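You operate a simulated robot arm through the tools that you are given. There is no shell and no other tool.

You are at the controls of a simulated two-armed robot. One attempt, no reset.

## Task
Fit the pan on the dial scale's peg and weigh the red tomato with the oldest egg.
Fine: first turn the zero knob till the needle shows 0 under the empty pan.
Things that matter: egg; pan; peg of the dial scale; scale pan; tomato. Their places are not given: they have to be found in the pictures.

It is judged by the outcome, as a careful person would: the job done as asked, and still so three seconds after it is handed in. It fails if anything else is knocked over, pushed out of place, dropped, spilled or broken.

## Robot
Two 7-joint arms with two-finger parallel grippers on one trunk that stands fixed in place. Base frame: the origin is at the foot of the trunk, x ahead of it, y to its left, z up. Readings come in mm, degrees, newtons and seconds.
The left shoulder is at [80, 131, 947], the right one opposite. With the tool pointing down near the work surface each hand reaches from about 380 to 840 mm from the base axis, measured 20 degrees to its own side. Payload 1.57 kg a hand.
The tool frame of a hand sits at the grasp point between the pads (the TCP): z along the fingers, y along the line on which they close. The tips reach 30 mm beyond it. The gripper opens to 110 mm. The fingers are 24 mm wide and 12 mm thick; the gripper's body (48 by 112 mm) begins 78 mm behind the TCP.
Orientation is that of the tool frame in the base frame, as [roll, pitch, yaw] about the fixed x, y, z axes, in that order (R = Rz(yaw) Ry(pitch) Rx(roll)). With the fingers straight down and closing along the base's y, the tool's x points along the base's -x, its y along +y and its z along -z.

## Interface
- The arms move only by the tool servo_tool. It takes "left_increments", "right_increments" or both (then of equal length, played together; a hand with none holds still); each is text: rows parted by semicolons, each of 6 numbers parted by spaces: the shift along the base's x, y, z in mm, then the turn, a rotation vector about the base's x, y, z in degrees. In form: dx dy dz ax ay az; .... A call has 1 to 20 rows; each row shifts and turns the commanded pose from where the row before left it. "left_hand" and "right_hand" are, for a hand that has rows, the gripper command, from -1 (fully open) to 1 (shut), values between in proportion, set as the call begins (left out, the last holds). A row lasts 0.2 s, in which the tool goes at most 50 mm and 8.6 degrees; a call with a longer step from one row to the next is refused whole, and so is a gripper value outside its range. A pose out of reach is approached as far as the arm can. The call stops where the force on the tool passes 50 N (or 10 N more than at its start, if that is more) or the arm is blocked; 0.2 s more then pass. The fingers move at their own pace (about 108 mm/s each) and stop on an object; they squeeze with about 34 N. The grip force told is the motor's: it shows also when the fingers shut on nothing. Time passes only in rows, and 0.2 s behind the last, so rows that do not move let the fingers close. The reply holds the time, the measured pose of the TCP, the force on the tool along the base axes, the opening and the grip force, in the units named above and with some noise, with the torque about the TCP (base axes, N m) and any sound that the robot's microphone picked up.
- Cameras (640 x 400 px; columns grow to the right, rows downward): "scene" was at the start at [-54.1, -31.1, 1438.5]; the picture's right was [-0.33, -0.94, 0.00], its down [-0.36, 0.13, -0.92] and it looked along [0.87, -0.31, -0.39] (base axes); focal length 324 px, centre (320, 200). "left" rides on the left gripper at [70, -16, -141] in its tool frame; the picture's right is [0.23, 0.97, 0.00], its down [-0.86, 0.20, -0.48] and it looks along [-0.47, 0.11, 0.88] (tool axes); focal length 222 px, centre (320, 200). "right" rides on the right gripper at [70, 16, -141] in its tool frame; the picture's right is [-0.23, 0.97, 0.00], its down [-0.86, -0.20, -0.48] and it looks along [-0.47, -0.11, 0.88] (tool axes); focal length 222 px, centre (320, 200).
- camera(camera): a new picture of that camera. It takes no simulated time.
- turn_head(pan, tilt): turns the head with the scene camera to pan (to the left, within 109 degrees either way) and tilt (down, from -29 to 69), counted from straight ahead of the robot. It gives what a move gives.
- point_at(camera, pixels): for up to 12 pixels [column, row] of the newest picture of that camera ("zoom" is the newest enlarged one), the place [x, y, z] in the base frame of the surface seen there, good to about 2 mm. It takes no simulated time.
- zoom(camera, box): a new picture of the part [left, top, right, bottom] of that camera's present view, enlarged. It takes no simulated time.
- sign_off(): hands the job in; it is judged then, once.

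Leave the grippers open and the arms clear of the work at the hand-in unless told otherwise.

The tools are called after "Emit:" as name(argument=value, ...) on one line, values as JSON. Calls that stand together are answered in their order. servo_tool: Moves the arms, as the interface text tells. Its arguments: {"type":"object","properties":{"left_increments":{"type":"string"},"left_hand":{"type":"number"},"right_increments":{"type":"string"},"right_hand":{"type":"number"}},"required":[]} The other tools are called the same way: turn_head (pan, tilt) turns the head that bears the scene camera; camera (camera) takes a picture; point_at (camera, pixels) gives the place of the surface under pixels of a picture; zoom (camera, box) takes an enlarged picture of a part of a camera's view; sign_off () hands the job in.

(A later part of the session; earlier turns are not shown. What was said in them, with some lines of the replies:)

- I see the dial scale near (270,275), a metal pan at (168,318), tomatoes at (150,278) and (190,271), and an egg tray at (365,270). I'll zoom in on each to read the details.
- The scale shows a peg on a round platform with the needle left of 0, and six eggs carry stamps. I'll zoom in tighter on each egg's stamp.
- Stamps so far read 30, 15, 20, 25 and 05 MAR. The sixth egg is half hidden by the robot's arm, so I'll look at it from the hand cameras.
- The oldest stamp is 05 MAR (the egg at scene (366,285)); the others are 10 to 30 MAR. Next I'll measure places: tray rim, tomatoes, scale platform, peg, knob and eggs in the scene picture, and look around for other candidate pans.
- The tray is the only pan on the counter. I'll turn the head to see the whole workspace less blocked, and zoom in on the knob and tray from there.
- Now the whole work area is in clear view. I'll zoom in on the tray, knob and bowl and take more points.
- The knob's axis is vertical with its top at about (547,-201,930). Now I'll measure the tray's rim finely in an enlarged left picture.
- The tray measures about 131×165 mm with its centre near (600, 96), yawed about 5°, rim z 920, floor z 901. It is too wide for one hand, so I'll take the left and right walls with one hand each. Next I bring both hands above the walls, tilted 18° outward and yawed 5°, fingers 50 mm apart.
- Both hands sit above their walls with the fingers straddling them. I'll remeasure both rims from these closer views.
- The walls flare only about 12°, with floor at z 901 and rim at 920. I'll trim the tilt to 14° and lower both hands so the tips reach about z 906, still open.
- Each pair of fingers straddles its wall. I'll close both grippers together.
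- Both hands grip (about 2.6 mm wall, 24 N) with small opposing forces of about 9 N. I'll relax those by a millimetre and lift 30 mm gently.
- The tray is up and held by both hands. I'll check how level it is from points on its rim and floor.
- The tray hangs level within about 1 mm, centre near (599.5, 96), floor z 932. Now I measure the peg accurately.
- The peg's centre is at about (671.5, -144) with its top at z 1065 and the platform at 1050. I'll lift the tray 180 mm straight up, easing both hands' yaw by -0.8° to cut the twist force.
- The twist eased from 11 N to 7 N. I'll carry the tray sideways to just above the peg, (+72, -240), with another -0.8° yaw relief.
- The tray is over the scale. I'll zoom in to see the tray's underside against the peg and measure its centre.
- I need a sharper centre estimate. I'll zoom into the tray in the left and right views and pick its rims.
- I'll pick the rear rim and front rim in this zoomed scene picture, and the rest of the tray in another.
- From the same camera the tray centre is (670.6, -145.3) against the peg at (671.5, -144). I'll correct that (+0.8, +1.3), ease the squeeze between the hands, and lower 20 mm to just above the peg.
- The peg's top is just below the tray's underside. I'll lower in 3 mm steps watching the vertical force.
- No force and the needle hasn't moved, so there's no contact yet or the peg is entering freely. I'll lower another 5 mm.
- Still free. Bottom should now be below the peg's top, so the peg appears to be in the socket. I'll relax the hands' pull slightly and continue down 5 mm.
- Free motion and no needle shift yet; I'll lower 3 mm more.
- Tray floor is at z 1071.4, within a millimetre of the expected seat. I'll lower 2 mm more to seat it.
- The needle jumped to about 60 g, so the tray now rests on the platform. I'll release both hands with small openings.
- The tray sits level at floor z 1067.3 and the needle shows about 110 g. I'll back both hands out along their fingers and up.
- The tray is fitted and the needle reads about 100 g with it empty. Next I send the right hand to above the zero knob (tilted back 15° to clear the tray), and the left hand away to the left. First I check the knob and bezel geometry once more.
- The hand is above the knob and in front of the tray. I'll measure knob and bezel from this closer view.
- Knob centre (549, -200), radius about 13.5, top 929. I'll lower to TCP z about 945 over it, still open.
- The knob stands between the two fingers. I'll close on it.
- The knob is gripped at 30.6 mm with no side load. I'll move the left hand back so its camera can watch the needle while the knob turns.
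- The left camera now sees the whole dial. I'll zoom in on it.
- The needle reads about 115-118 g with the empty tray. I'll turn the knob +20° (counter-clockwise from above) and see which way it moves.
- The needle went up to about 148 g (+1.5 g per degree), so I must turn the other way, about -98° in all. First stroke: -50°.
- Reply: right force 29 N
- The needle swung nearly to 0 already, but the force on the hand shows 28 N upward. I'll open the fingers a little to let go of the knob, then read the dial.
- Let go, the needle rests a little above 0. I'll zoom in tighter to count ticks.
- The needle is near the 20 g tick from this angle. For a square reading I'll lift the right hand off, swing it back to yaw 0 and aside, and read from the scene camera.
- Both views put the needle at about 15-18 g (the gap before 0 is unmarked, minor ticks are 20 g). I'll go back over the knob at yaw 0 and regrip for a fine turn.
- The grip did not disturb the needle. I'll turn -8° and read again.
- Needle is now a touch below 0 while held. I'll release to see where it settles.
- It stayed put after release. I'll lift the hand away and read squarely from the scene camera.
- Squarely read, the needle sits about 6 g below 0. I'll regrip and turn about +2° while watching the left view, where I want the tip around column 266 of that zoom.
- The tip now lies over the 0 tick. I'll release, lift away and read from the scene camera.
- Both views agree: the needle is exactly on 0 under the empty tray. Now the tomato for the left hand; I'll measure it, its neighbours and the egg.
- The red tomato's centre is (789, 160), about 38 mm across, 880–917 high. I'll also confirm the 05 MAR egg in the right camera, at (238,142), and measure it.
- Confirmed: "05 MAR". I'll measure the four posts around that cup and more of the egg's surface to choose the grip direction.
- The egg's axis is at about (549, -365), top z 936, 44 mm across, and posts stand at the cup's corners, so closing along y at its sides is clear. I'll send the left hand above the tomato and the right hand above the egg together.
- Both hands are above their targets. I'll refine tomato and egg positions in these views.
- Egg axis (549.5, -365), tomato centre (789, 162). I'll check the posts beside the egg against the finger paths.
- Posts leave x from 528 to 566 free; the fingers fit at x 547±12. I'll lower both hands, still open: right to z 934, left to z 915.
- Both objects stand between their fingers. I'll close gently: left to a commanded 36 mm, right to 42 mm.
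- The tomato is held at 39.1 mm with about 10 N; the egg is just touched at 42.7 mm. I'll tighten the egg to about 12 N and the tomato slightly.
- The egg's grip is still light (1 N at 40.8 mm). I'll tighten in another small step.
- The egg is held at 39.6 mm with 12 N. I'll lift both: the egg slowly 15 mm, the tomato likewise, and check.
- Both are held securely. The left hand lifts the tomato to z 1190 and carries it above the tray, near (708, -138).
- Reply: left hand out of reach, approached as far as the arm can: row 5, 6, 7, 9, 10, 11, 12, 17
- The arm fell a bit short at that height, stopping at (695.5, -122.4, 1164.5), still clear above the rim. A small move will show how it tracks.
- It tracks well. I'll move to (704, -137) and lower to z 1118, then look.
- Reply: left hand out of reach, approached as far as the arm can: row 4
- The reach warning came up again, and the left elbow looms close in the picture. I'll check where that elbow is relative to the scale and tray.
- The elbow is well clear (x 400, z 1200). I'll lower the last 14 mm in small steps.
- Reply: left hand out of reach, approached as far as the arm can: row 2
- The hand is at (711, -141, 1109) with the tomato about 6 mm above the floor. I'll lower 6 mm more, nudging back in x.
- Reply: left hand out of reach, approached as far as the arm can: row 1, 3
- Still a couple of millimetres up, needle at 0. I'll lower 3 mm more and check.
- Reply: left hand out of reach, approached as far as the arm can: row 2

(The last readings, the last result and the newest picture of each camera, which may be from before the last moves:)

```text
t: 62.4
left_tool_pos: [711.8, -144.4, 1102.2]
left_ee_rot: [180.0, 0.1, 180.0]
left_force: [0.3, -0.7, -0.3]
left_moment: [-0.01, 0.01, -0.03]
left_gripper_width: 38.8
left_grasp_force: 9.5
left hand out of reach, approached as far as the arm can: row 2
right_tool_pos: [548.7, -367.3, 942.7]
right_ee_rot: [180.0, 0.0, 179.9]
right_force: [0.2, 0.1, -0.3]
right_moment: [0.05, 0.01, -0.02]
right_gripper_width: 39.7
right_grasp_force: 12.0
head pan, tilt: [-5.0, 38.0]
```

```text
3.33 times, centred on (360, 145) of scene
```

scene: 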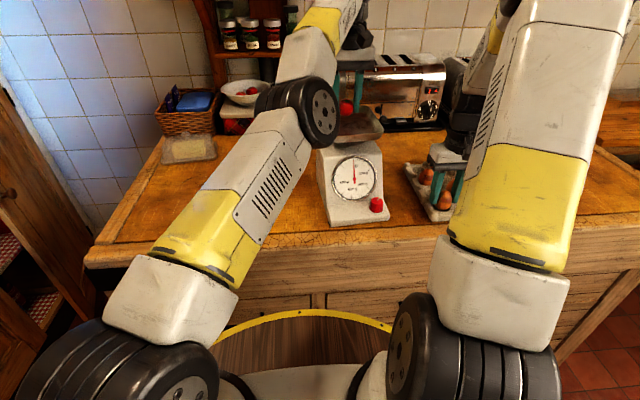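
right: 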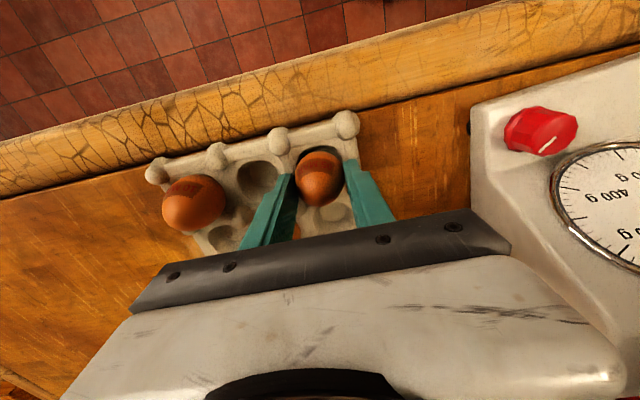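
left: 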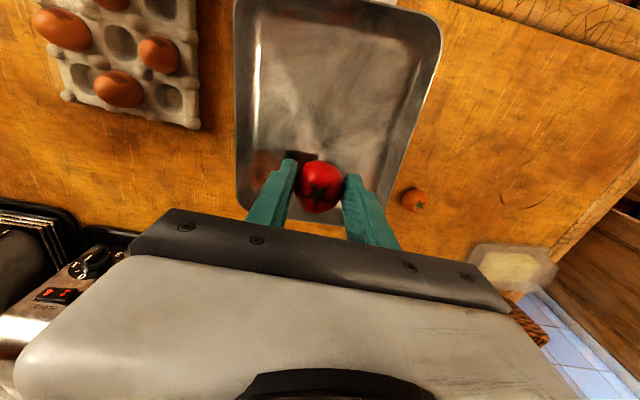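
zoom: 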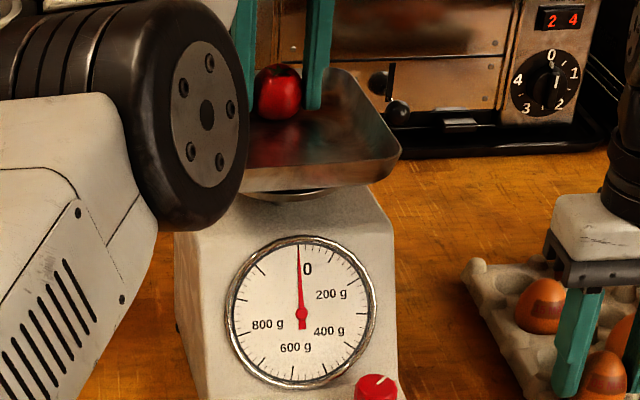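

The tomato is within a millimetre of the tray floor by my reckoning. I'll open the fingers to about 48 mm.

Emit:
servo_tool(left_increments="0 0 0 0 0 0; 0 0 0 0 0 0; 0 0 0 0 0 0", left_hand=0.12)

Emit:
zoom(camera="scene", box=[325, 85, 395, 205])

Emit:
zoom(camera="left", box=[220, 60, 460, 240])

```text
t: 63.1
left_tool_pos: [712.3, -143.6, 1103.6]
left_ee_rot: [180.0, 0.2, 179.9]
left_force: [-1.3, -0.1, 0.5]
left_moment: [0.0, 0.05, -0.03]
left_gripper_width: 48.5
left_grasp_force: 0.0
right_tool_pos: [547.9, -366.8, 943.2]
right_ee_rot: [179.9, 0.0, 179.9]
right_force: [0.1, -0.5, 0.1]
right_moment: [0.01, 0.0, -0.01]
right_gripper_width: 39.5
right_grasp_force: 11.4
head pan, tilt: [-5.0, 38.0]
```

```text
3.33 times, centred on (360, 145) of scene
```

zoom: 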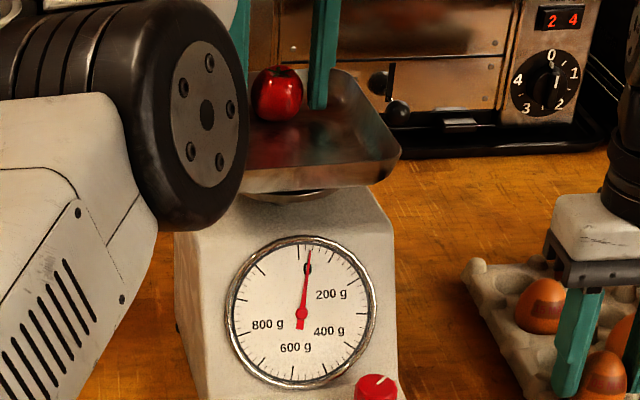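

```text
2.22 times, centred on (340, 150) of left
```

zoom: 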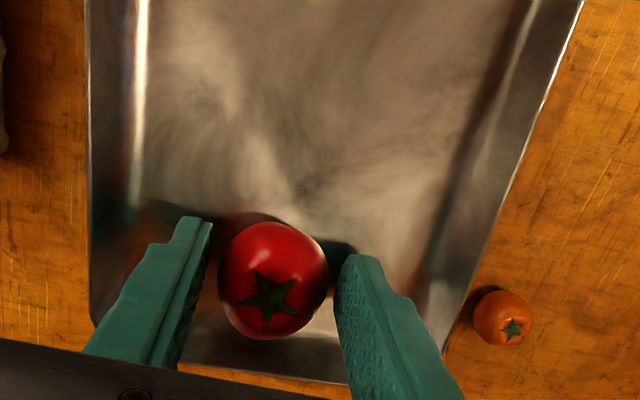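

The tomato is down (needle about 30 g) and free of the fingers. I'll raise the left hand straight up in small steps and then away to the left.

Emit:
servo_tool(left_increments="0 0 5 0 0 0; 0 0 6 0 0 0; 0 0 8 0 0 0; 0 0 8 0 0 0; 0 0 10 0 0 0; 0 0 10 0 0 0; 0 0 10 0 0 0; 0 0 0 0 0 0")

Emit:
zoom(camera="left", box=[180, 0, 460, 240])

```text
t: 65.0
left_tool_pos: [695.3, -134.4, 1155.6]
left_ee_rot: [-179.9, 0.3, 179.9]
left_force: [-0.1, 0.7, -0.5]
left_moment: [-0.02, 0.01, -0.02]
left_gripper_width: 48.3
left_grasp_force: 0.0
left hand out of reach, approached as far as the arm can: row 4, 6, 7
right_tool_pos: [548.1, -366.4, 943.7]
right_ee_rot: [180.0, 0.1, 179.9]
right_force: [0.7, 0.7, -0.1]
right_moment: [-0.02, 0.01, 0.01]
right_gripper_width: 39.3
right_grasp_force: 11.8
head pan, tilt: [-5.0, 38.0]
```

```text
1.67 times, centred on (320, 120) of left
```

zoom: 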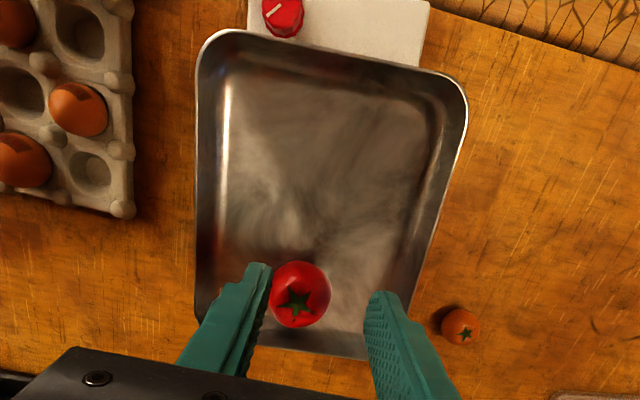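

The hand is above the tomato. I'll move it away to the left and back.

Emit:
servo_tool(left_increments="-8 15 0 0 0 0; -15 28 0 0 0 0; -15 28 0 0 0 0; -15 28 0 0 0 0; -15 28 0 0 0 0; -15 28 0 0 0 0; -15 28 0 0 0 0; -15 28 0 0 0 0; -15 28 0 0 0 0; -20 30 0 0 0 0; -20 30 0 0 0 0; -20 30 0 0 0 0; 0 0 0 0 0 0")

Emit:
camera(camera="scene")

Emit:
zoom(camera="scene", box=[315, 90, 395, 220])

```text
t: 67.8
left_tool_pos: [506.1, 193.6, 1158.6]
left_ee_rot: [-179.9, 0.4, 179.9]
left_force: [-0.1, 0.2, -0.3]
left_moment: [0.0, -0.03, 0.01]
left_gripper_width: 48.3
left_grasp_force: 0.1
right_tool_pos: [549.1, -366.0, 943.0]
right_ee_rot: [180.0, 0.0, 179.9]
right_force: [-0.6, -0.5, 0.0]
right_moment: [0.01, 0.0, 0.01]
right_gripper_width: 39.4
right_grasp_force: 11.5
head pan, tilt: [-5.0, 38.0]
```

```text
taken
```

scene: 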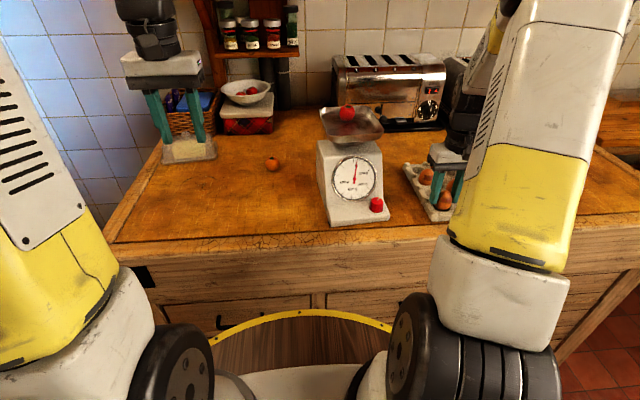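

```text
3.08 times, centred on (355, 155) of scene
```

zoom: 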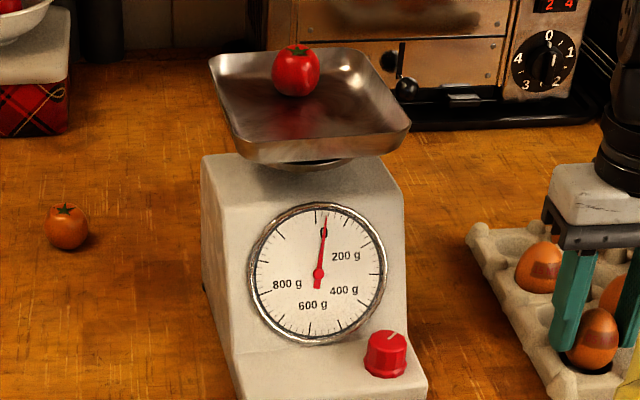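

The tomato rests in the tray and the hand is away. Now the egg: the right hand lifts it straight up to z about 1190.

Emit:
servo_tool(right_increments="0 0 5 0 0 0; 0 0 10 0 0 0; 0 0 25 0 0 0; 0 0 35 0 0 0; 0 0 35 0 0 0; 0 0 35 0 0 0; 0 0 35 0 0 0; 0 0 35 0 0 0; 0 0 25 0 0 0; 0 0 10 0 0 0; 0 0 0 0 0 0")

Emit:
camera(camera="right")

Emit:
camera(camera="scene")

```text
t: 70.2
left_tool_pos: [505.7, 192.9, 1156.7]
left_ee_rot: [-179.9, 0.3, 179.9]
left_force: [0.0, 0.4, -0.7]
left_moment: [0.01, 0.01, 0.0]
left_gripper_width: 48.3
left_grasp_force: 0.0
right_tool_pos: [549.9, -365.4, 1194.4]
right_ee_rot: [179.9, 0.0, 179.9]
right_force: [0.1, 0.3, -0.4]
right_moment: [0.0, 0.01, -0.01]
right_gripper_width: 39.7
right_grasp_force: 12.3
head pan, tilt: [-5.0, 38.0]
```

```text
taken
```

right: 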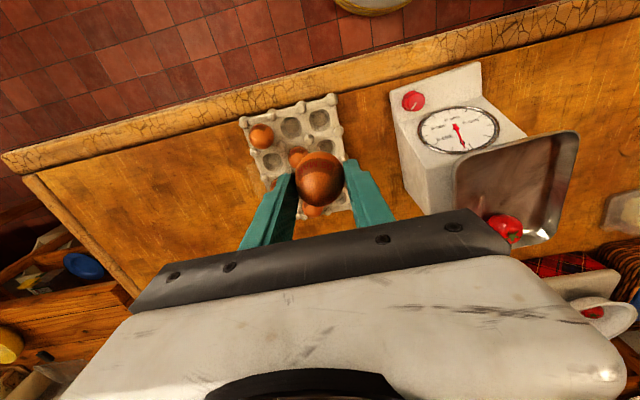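

```text
taken
```

scene: 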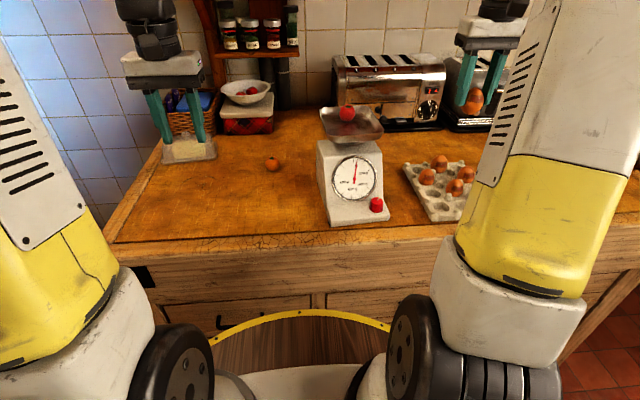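

The egg is up safely. I'll carry it toward above the tray, tilting the hand back 60° on the way so the egg can be laid down on its side.

Emit:
servo_tool(right_increments="0 10 0 0 0 0; 6 24 0 0 -6 0; 8 26 0 0 -7 0; 8 26 0 0 -7 0; 8 26 0 0 -7 0; 8 26 0 0 -7 0; 8 26 0 0 -7 0; 8 26 0 0 -7 0; 8 26 0 0 -6 0; 8 0 0 0 -6 0; 0 0 0 0 0 0")

Emit:
camera(camera="right")

Emit:
camera(camera="scene")

Emit:
zoom(camera="scene", box=[300, 40, 420, 150])

```text
t: 72.5
left_tool_pos: [505.3, 193.2, 1156.4]
left_ee_rot: [180.0, 0.3, 179.9]
left_force: [-0.4, -0.3, -0.2]
left_moment: [-0.01, 0.02, 0.01]
left_gripper_width: 48.4
left_grasp_force: 0.0
right_tool_pos: [615.9, -151.5, 1193.8]
right_ee_rot: [-179.5, 57.3, 180.0]
right_force: [0.6, -0.2, -1.2]
right_moment: [-0.02, 0.04, 0.01]
right_gripper_width: 39.6
right_grasp_force: 11.7
right hand out of reach, approached as far as the arm can: row 10
head pan, tilt: [-5.0, 38.0]
```

```text
taken
```

right: 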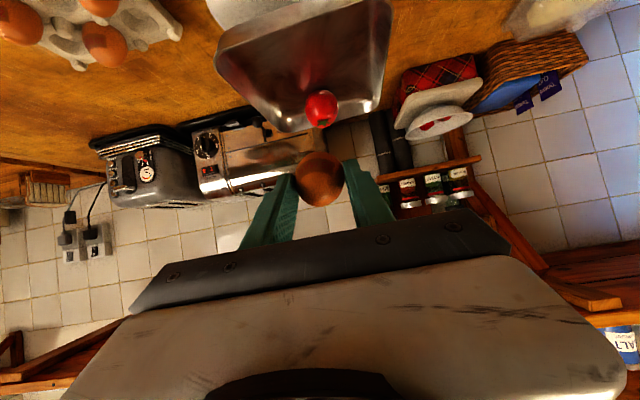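

```text
taken
```

scene: 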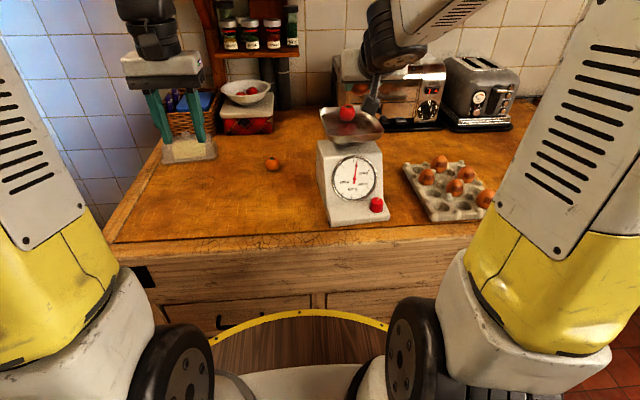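

```text
3.64 times, centred on (360, 95) of scene
```

zoom: 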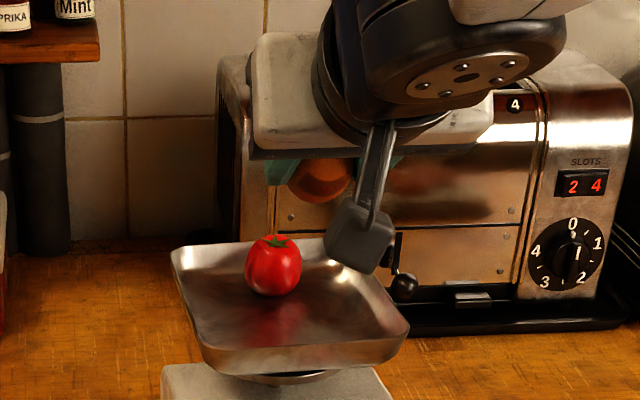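

The egg hangs tilted at 57° above the front half of the tray, and the tomato is at the back. I'll shift +6 in x and lower 60 mm, then look.

Emit:
servo_tool(right_increments="2 0 -12 0 0 0; 2 0 -12 0 0 0; 2 0 -12 0 0 0; 0 0 -12 0 0 0; 0 0 -12 0 0 0; 0 0 0 0 0 0")

Emit:
camera(camera="right")

Emit:
camera(camera="scene")

Emit:
zoom(camera="scene", box=[300, 40, 420, 150])

Emit:
camera(camera="left")

```text
t: 74.0
left_tool_pos: [506.0, 192.1, 1156.9]
left_ee_rot: [179.9, 0.3, 179.9]
left_force: [-0.9, -0.7, -0.2]
left_moment: [-0.02, -0.01, -0.02]
left_gripper_width: 48.5
left_grasp_force: 0.0
right_tool_pos: [619.0, -155.6, 1140.1]
right_ee_rot: [179.8, 60.1, 179.8]
right_force: [0.6, 0.6, -0.3]
right_moment: [-0.07, 0.02, -0.03]
right_gripper_width: 39.3
right_grasp_force: 11.7
right hand out of reach, approached as far as the arm can: row 1
head pan, tilt: [-5.0, 38.0]
```

```text
taken
```

right: 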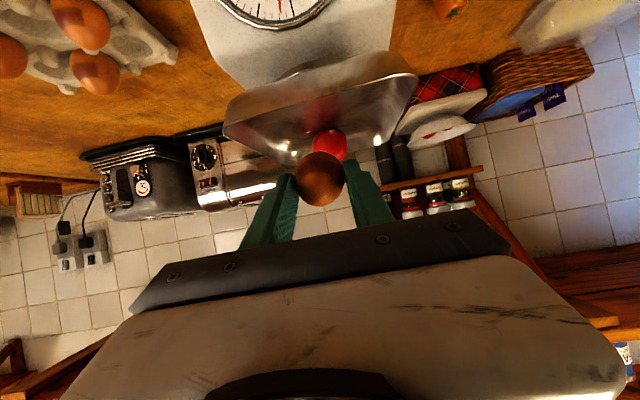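

```text
taken
```

scene: 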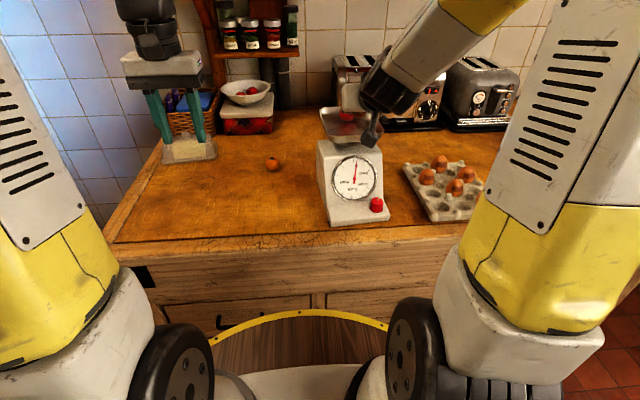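

```text
3.64 times, centred on (360, 95) of scene
```

zoom: 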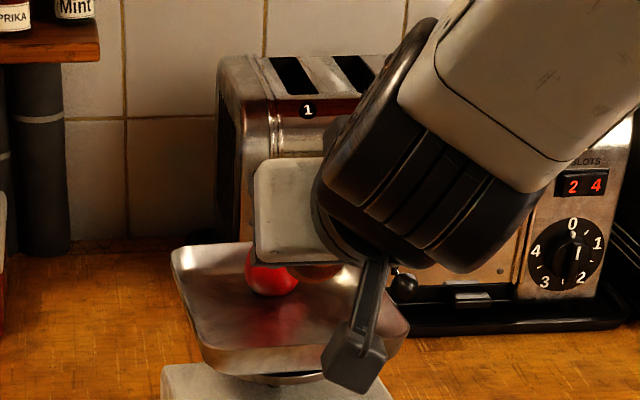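

```text
taken
```

left: 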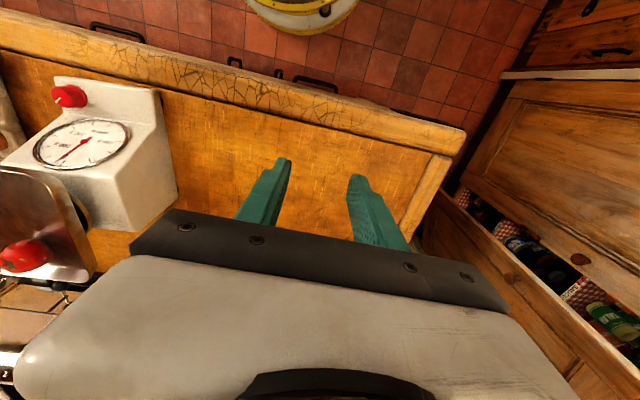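

The scene camera is blocked by the hand. I'll shift the left hand so its camera looks into the tray from the left.

Emit:
servo_tool(left_increments="0 -30 0 0 0 0; 0 -30 0 0 0 0; 0 -25 0 0 0 0; 0 0 0 0 0 0")

Emit:
camera(camera="left")

```text
t: 75.0
left_tool_pos: [506.5, 105.2, 1156.4]
left_ee_rot: [180.0, 0.3, 179.9]
left_force: [0.2, -0.7, 0.7]
left_moment: [0.02, 0.01, 0.0]
left_gripper_width: 48.3
left_grasp_force: 0.0
right_tool_pos: [619.1, -155.0, 1139.1]
right_ee_rot: [179.8, 60.0, 179.8]
right_force: [0.4, 0.3, -0.5]
right_moment: [-0.02, 0.02, -0.01]
right_gripper_width: 39.7
right_grasp_force: 11.7
head pan, tilt: [-5.0, 38.0]
```

```text
taken
```

left: 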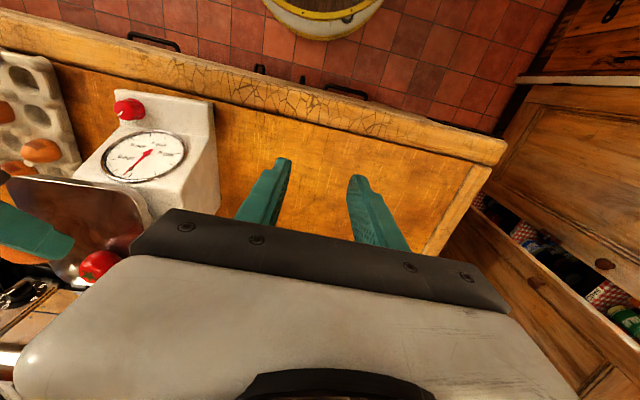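

Emit:
servo_tool(left_increments="30 0 15 0 0 0; 30 0 15 0 0 0; 30 -10 15 0 0 0; 0 0 0 0 0 0")

Emit:
camera(camera="left")

```text
t: 76.0
left_tool_pos: [597.2, 97.1, 1202.4]
left_ee_rot: [-180.0, 0.3, 179.9]
left_force: [-0.3, -0.3, 0.3]
left_moment: [0.01, -0.01, 0.02]
left_gripper_width: 48.4
left_grasp_force: 0.1
right_tool_pos: [619.0, -155.2, 1140.0]
right_ee_rot: [179.9, 60.0, 179.9]
right_force: [-0.7, -0.2, -0.3]
right_moment: [-0.04, 0.01, 0.02]
right_gripper_width: 39.4
right_grasp_force: 11.7
head pan, tilt: [-5.0, 38.0]
```

```text
taken
```

left: 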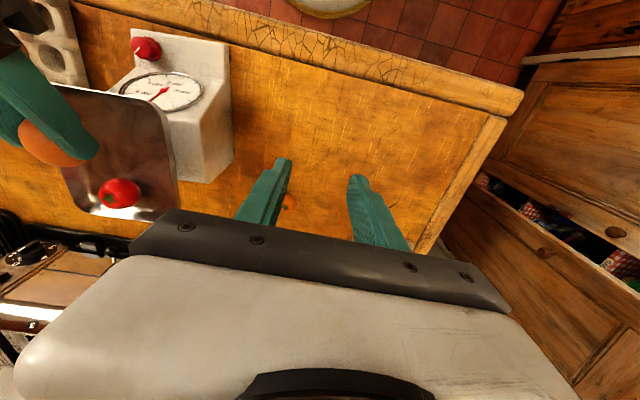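

Now the left camera sees the egg, tray and tomato. I'll measure them.

Emit:
zoom(camera="left", box=[0, 50, 240, 230])

Emit:
point_at(camera="zoom", pixels=[[60, 235], [100, 260], [140, 290], [180, 295], [60, 200], [240, 270], [320, 345], [360, 345], [320, 390], [220, 220], [300, 250], [400, 230]])

```text
2.22 times, centred on (120, 140) of left
```

zoom: 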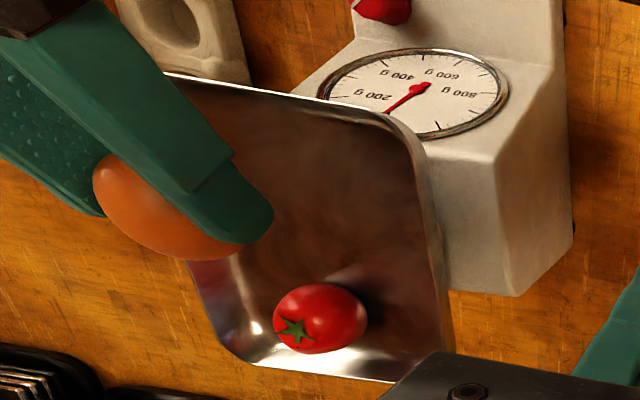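

```text
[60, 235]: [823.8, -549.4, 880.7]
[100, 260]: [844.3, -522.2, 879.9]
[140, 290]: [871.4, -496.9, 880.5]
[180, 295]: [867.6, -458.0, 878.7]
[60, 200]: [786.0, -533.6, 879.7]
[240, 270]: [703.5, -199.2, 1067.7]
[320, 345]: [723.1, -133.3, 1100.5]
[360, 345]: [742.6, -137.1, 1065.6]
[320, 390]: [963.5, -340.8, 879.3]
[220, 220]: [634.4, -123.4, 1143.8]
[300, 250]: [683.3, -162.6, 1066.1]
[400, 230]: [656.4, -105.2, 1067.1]
```

Emit:
point_at(camera="zoom", pixels=[[100, 180], [110, 200], [130, 220], [150, 240], [180, 250], [210, 252], [235, 248], [120, 175], [140, 195], [170, 225], [200, 240]])

```text
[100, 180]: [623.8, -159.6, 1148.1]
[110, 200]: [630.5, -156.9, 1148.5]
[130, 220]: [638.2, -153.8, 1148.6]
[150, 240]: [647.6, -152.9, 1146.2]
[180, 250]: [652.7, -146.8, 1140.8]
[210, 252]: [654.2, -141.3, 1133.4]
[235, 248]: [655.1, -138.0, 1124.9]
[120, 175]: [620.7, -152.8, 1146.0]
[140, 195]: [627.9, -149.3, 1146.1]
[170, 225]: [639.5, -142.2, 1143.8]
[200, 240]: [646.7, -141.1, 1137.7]
```

The egg's top is at z 1148.6, as expected, so its underside is about 37 mm above the tray floor. I'll lower 30 mm.

Emit:
servo_tool(right_increments="0 0 -8 0 0 0; 0 0 -8 0 0 0; 0 0 -7 0 0 0; 0 0 -6 0 0 0; 0 0 0 0 0 0")

Emit:
zoom(camera="left", box=[0, 50, 240, 230])

Emit:
zoom(camera="scene", box=[310, 90, 400, 215])

```text
t: 77.2
left_tool_pos: [597.3, 97.7, 1203.0]
left_ee_rot: [-179.9, 0.3, 179.8]
left_force: [-0.7, 0.3, 0.0]
left_moment: [-0.02, -0.02, -0.01]
left_gripper_width: 48.4
left_grasp_force: 0.1
right_tool_pos: [620.3, -156.3, 1111.7]
right_ee_rot: [179.8, 60.0, 179.8]
right_force: [0.0, 0.3, -1.1]
right_moment: [0.0, 0.04, -0.02]
right_gripper_width: 39.2
right_grasp_force: 12.1
head pan, tilt: [-5.0, 38.0]
```

```text
2.22 times, centred on (120, 140) of left
```

zoom: 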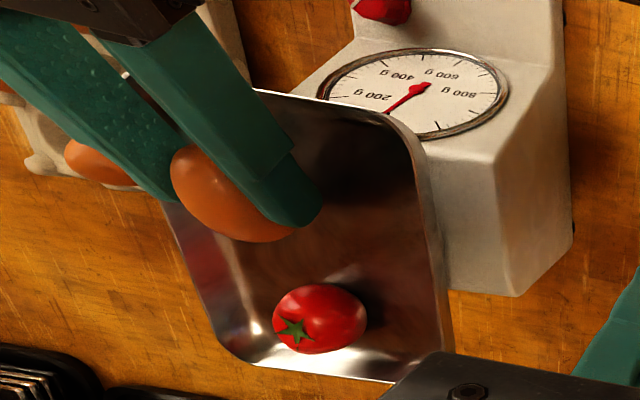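

```text
3.20 times, centred on (355, 152) of scene
```

zoom: 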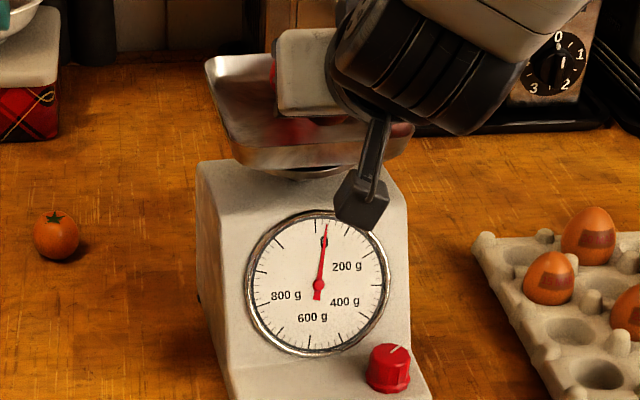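

About 9 mm to go; the gripper is clear of the tray rim. I'll lower 6 mm in small steps.

Emit:
servo_tool(right_increments="0 0 -2 0 0 0; 0 0 -2 0 0 0; 0 0 -2 0 0 0; 0 0 0 0 0 0")

Emit:
zoom(camera="left", box=[0, 50, 240, 230])

Emit:
zoom(camera="scene", box=[310, 90, 400, 215])

Emit:
point_at(camera="left", pixels=[[75, 120], [85, 130], [80, 125], [90, 155], [100, 157]])

```text
t: 78.2
left_tool_pos: [596.9, 97.3, 1201.1]
left_ee_rot: [179.9, 0.2, 180.0]
left_force: [-0.4, -0.7, 1.2]
left_moment: [-0.03, 0.01, 0.0]
left_gripper_width: 48.4
left_grasp_force: 0.0
right_tool_pos: [621.1, -155.9, 1104.1]
right_ee_rot: [179.8, 60.0, 179.8]
right_force: [-0.5, 0.1, -0.5]
right_moment: [-0.01, 0.01, -0.05]
right_gripper_width: 39.7
right_grasp_force: 12.3
head pan, tilt: [-5.0, 38.0]
```

```text
2.22 times, centred on (120, 140) of left
```

zoom: 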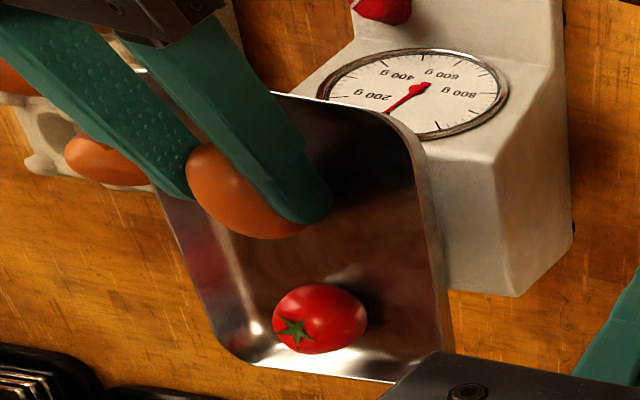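

```text
3.20 times, centred on (355, 152) of scene
```

zoom: 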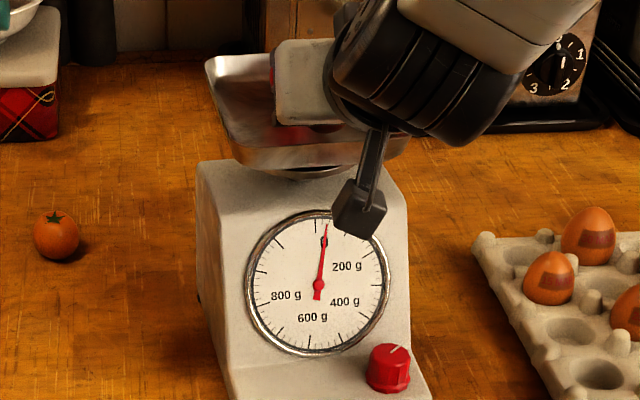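

```text
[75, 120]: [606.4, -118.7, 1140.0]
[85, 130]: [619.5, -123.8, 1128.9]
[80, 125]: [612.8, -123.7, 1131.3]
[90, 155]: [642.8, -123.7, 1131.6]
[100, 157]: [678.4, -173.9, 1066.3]
```

Needle unchanged; I'll lower in 1 mm steps, three of them.

Emit:
servo_tool(right_increments="0 0 -1 0 0 0; 0 0 -1 0 0 0; 0 0 -1 0 0 0; 0 0 0 0 0 0")

Emit:
zoom(camera="scene", box=[310, 90, 400, 215])

Emit:
camera(camera="left")

```text
t: 79.2
left_tool_pos: [597.6, 97.6, 1201.6]
left_ee_rot: [-179.9, 0.4, 179.9]
left_force: [0.1, -0.4, 0.4]
left_moment: [-0.01, 0.03, 0.01]
left_gripper_width: 48.4
left_grasp_force: 0.1
right_tool_pos: [620.9, -155.0, 1101.8]
right_ee_rot: [179.8, 59.9, 179.9]
right_force: [0.5, -0.4, -1.0]
right_moment: [0.01, 0.04, 0.03]
right_gripper_width: 39.4
right_grasp_force: 11.9
head pan, tilt: [-5.0, 38.0]
```

```text
3.20 times, centred on (355, 152) of scene
```

zoom: 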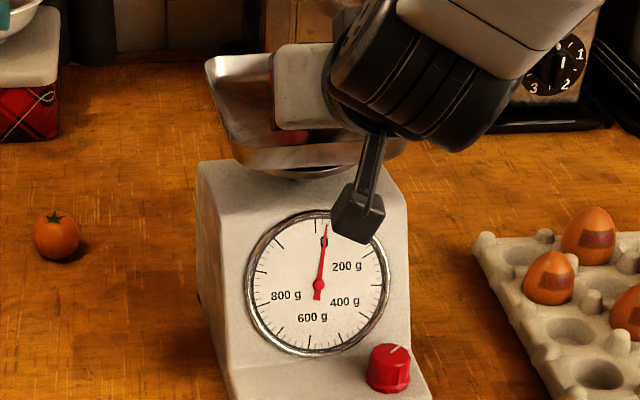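

```text
taken
```

left: 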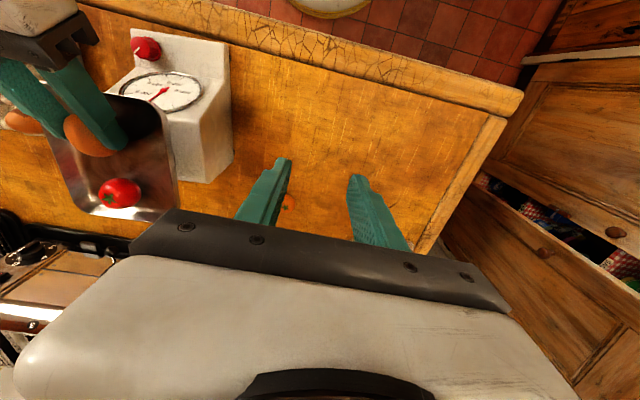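

Emit:
zoom(camera="left", box=[40, 100, 150, 180])

Emit:
point_at(camera="zoom", pixels=[[160, 110], [150, 130], [160, 170], [180, 200], [200, 240], [230, 270], [260, 290], [300, 310], [340, 312], [380, 305]])

```text
5.00 times, centred on (95, 140) of left
```

zoom: 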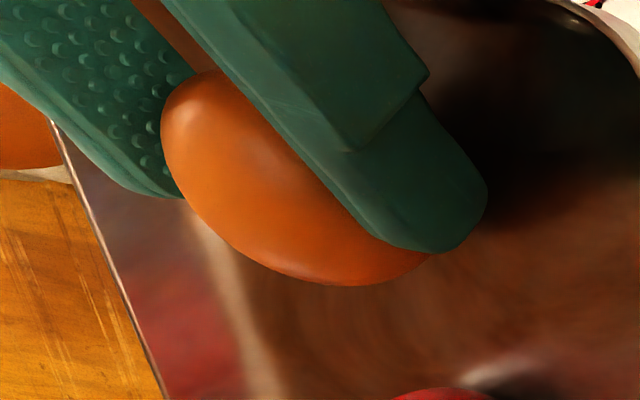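

```text
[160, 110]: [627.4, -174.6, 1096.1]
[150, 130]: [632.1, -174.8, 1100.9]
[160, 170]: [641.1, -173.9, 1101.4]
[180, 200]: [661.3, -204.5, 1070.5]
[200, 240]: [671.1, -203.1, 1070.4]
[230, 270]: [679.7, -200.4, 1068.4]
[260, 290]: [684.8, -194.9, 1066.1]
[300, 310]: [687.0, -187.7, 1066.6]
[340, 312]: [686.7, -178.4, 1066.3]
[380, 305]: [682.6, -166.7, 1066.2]
```

Emit:
point_at(camera="zoom", pixels=[[195, 90], [180, 130], [200, 170], [225, 210], [260, 245], [300, 265], [350, 278], [400, 268], [230, 130], [270, 180], [320, 230], [215, 100]])

```text
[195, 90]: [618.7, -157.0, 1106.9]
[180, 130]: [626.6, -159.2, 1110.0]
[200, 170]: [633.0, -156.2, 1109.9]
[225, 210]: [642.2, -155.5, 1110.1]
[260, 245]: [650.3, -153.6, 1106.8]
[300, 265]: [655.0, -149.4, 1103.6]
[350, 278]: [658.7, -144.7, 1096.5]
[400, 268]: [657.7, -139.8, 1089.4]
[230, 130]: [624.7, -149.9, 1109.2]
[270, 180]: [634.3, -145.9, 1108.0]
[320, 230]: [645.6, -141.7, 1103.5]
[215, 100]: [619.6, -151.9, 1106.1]
```

The egg's top is at z 1110, so it must be very close to the floor. Lowering 1 mm at a time with a needle check.

Emit:
servo_tool(right_increments="0 0 -1 0 0 0; 0 0 -1 0 0 0; 0 0 0 0 0 0")

Emit:
zoom(camera="scene", box=[325, 145, 385, 205])

```text
t: 80.0
left_tool_pos: [598.5, 97.9, 1200.9]
left_ee_rot: [179.9, 0.3, 179.9]
left_force: [-0.5, 0.0, -0.5]
left_moment: [-0.02, -0.01, 0.04]
left_gripper_width: 48.3
left_grasp_force: 0.0
right_tool_pos: [620.3, -155.0, 1099.8]
right_ee_rot: [179.8, 59.9, 179.9]
right_force: [0.9, -1.0, 0.0]
right_moment: [-0.02, -0.02, 0.0]
right_gripper_width: 39.7
right_grasp_force: 11.8
head pan, tilt: [-5.0, 38.0]
```

```text
6.67 times, centred on (355, 175) of scene
```

zoom: 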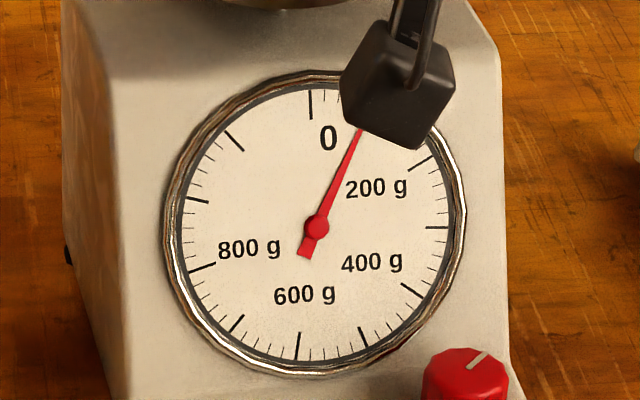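

The needle rose to about 75 g: the egg is touching the tray. I'll open slightly, to 44 mm.

Emit:
servo_tool(right_increments="0 0 0 0 0 0; 0 0 0 0 0 0; 0 0 0 0 0 0; 0 0 0 0 0 0", right_hand=0.2)

Emit:
zoom(camera="left", box=[0, 50, 240, 230])

Emit:
zoom(camera="scene", box=[325, 145, 385, 205])

```text
t: 81.0
left_tool_pos: [596.7, 97.1, 1201.3]
left_ee_rot: [180.0, 0.3, 180.0]
left_force: [-0.1, 0.4, -0.8]
left_moment: [0.0, -0.02, 0.01]
left_gripper_width: 48.5
left_grasp_force: 0.1
right_tool_pos: [621.3, -155.5, 1100.8]
right_ee_rot: [179.8, 60.0, 179.8]
right_force: [-0.2, 0.5, -0.9]
right_moment: [0.02, -0.01, -0.01]
right_gripper_width: 44.4
right_grasp_force: 0.0
head pan, tilt: [-5.0, 38.0]
```

```text
2.22 times, centred on (120, 140) of left
```

zoom: 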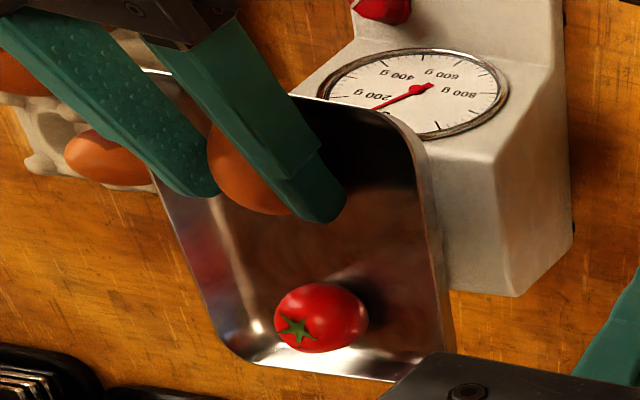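

```text
6.67 times, centred on (355, 175) of scene
```

zoom: 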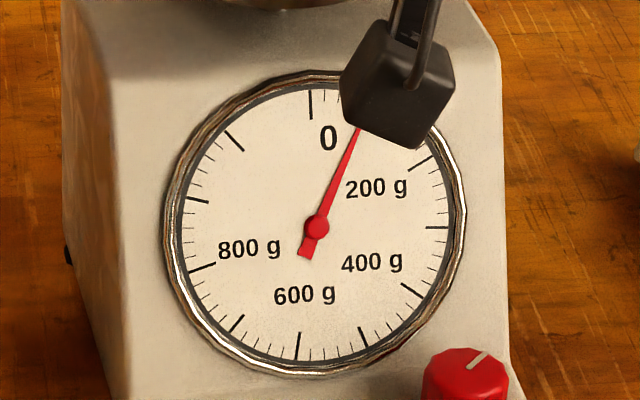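

The egg lies in the tray between the fingers. I'll open a bit more, to 52 mm, and back out along the finger direction.

Emit:
servo_tool(right_increments="0 0 0 0 0 0; 0 0 0 0 0 0; -4.3 0 2.5 0 0 0; -6.9 0 4 0 0 0; -8.7 0 5 0 0 0; -8.7 0 6 0 0 0; -8.7 0 8 0 0 0; -10 0 10 0 0 0; -10 0 12 0 0 0; -10 0 15 0 0 0; -10 0 20 0 0 0; 0 0 0 0 0 0", right_hand=0.055)

Emit:
zoom(camera="left", box=[0, 50, 240, 230])

Emit:
camera(camera="scene")

```text
t: 83.5
left_tool_pos: [597.3, 97.2, 1202.0]
left_ee_rot: [179.9, 0.3, 179.9]
left_force: [-1.0, 0.2, -0.1]
left_moment: [-0.02, 0.02, -0.01]
left_gripper_width: 48.3
left_grasp_force: 0.0
right_tool_pos: [543.2, -154.5, 1181.7]
right_ee_rot: [179.8, 59.9, 179.7]
right_force: [-0.1, -0.4, 0.4]
right_moment: [0.02, 0.03, -0.03]
right_gripper_width: 51.9
right_grasp_force: 0.1
head pan, tilt: [-5.0, 38.0]
```

```text
2.22 times, centred on (120, 140) of left
```

zoom: 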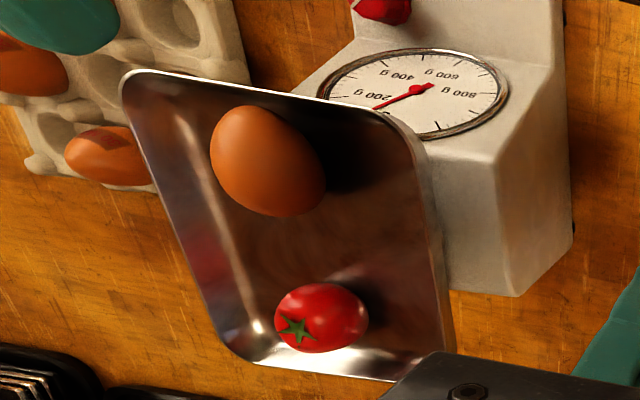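

```text
taken
```

scene: 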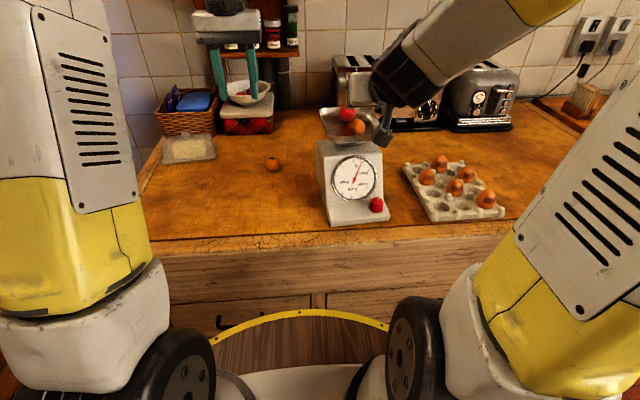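

Both the egg and tomato lie in the tray. I'll retreat both arms to the sides, level the right hand and open both grippers.

Emit:
servo_tool(right_increments="-10 -15 10 0 0 0; -5 -20 10 0 7 0; -5 -20 10 0 7 0; -5 -20 10 0 7 0; -5 -20 10 0 7 0; -5 -20 5 0 8 0; -5 -20 5 0 8 0; -5 -20 5 0 8 0; 0 -10 0 0 8 0; 0 0 0 0 0 0", left_increments="-10 10 5 0 0 0; -10 15 5 0 0 0; -10 15 5 0 0 0; -10 15 5 0 0 0; -10 15 5 0 0 0; -10 15 5 0 0 0; -10 15 5 0 0 0; -10 15 5 0 0 0; -10 15 5 0 0 0; 0 0 0 0 0 0", left_hand=-1, right_hand=-1)

Emit:
camera(camera="scene")

Emit:
zoom(camera="scene", box=[310, 90, 400, 215])

Emit:
zoom(camera="scene", box=[340, 155, 370, 185])

```text
t: 85.8
left_tool_pos: [505.8, 228.8, 1246.9]
left_ee_rot: [-180.0, 0.4, 179.9]
left_force: [-0.8, 0.4, -0.2]
left_moment: [0.0, -0.03, 0.0]
left_gripper_width: 110.0
left_grasp_force: 0.0
right_tool_pos: [496.9, -315.2, 1247.6]
right_ee_rot: [-179.9, 3.3, 179.7]
right_force: [0.0, 0.7, -0.2]
right_moment: [-0.04, 0.01, -0.02]
right_gripper_width: 109.9
right_grasp_force: 0.0
right hand out of reach, approached as far as the arm can: row 2
head pan, tilt: [-5.0, 38.0]
```

```text
taken
```

scene: 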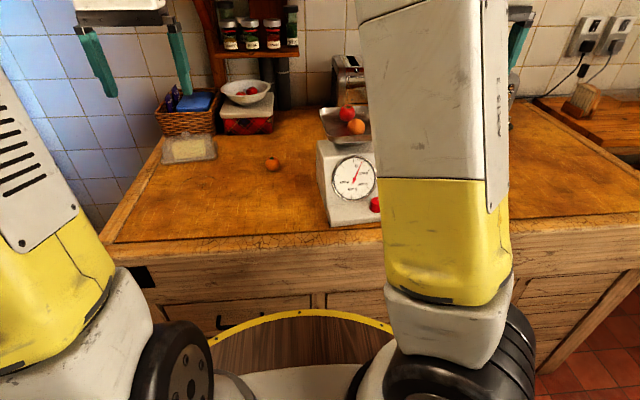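

```text
3.20 times, centred on (355, 152) of scene
```

zoom: 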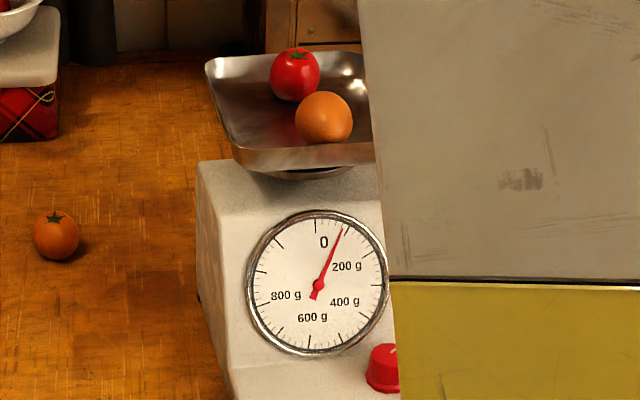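

```text
13.33 times, centred on (355, 170) of scene
```

zoom: 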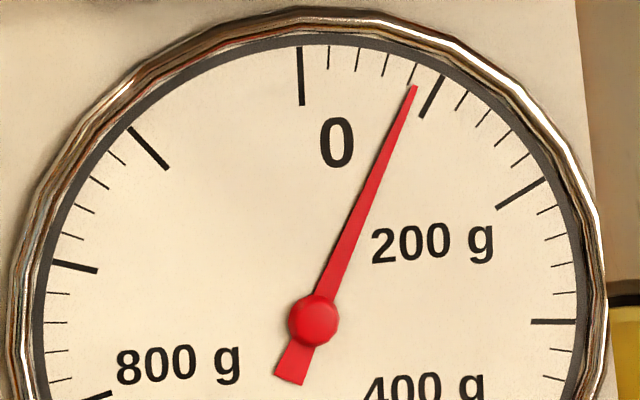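

The scale reads about 85 g with tomato and egg. I'll make a last check of the egg tray and the tray on the scale from the hand cameras.

Emit:
camera(camera="right")

Emit:
camera(camera="left")

```text
taken
```

right: 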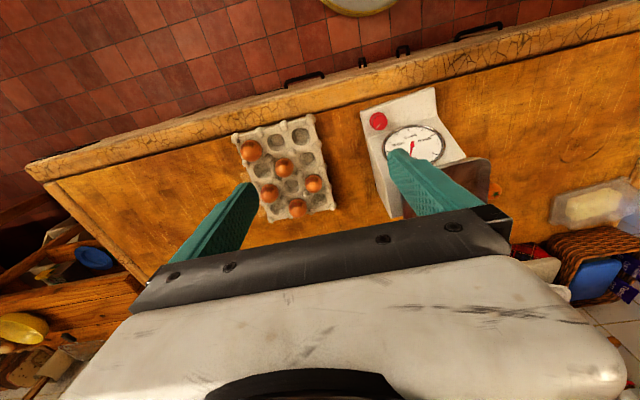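

```text
taken
```

left: 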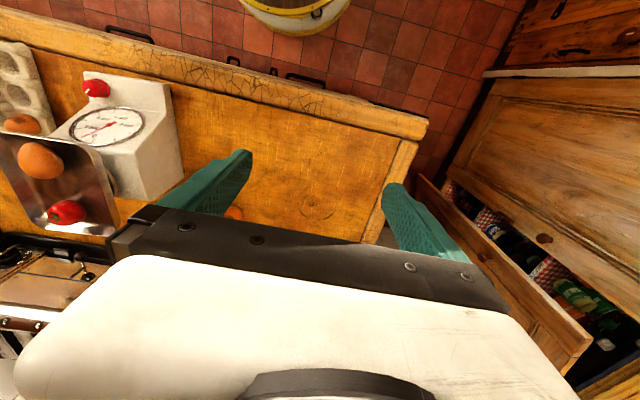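

The other five eggs are still in their cups, and the orange tomato and everything else are where they were. The tomato and the 05 MAR egg lie still in the fitted pan, and both grippers are open and clear. I'm handing in.

Emit:
sign_off()

```text
The job is handed in.
```

The pan is fitted on the scale's peg, and the red tomato and the oldest egg are lying in it. The scale shows **about 85 g** for the two together.

- **Zeroing:** I zeroed the scale after fitting the pan. Empty, the pan read about 115 g, so I turned the red knob until the needle sat on 0 from both the scene and left-hand cameras. The dial is marked every 20 g, so both readings are estimates.
- **Oldest egg:** it is the one stamped 05 MAR. The others are stamped 10, 15, 20, 25 and 30 MAR, and all five are still in their cups.
- **Tomato:** I used the red one that stood on the counter next to the orange one. The orange one and the bowl were left alone.

In the last pictures nothing else looked moved or damaged. Both grippers are open and the arms are clear of the scale.
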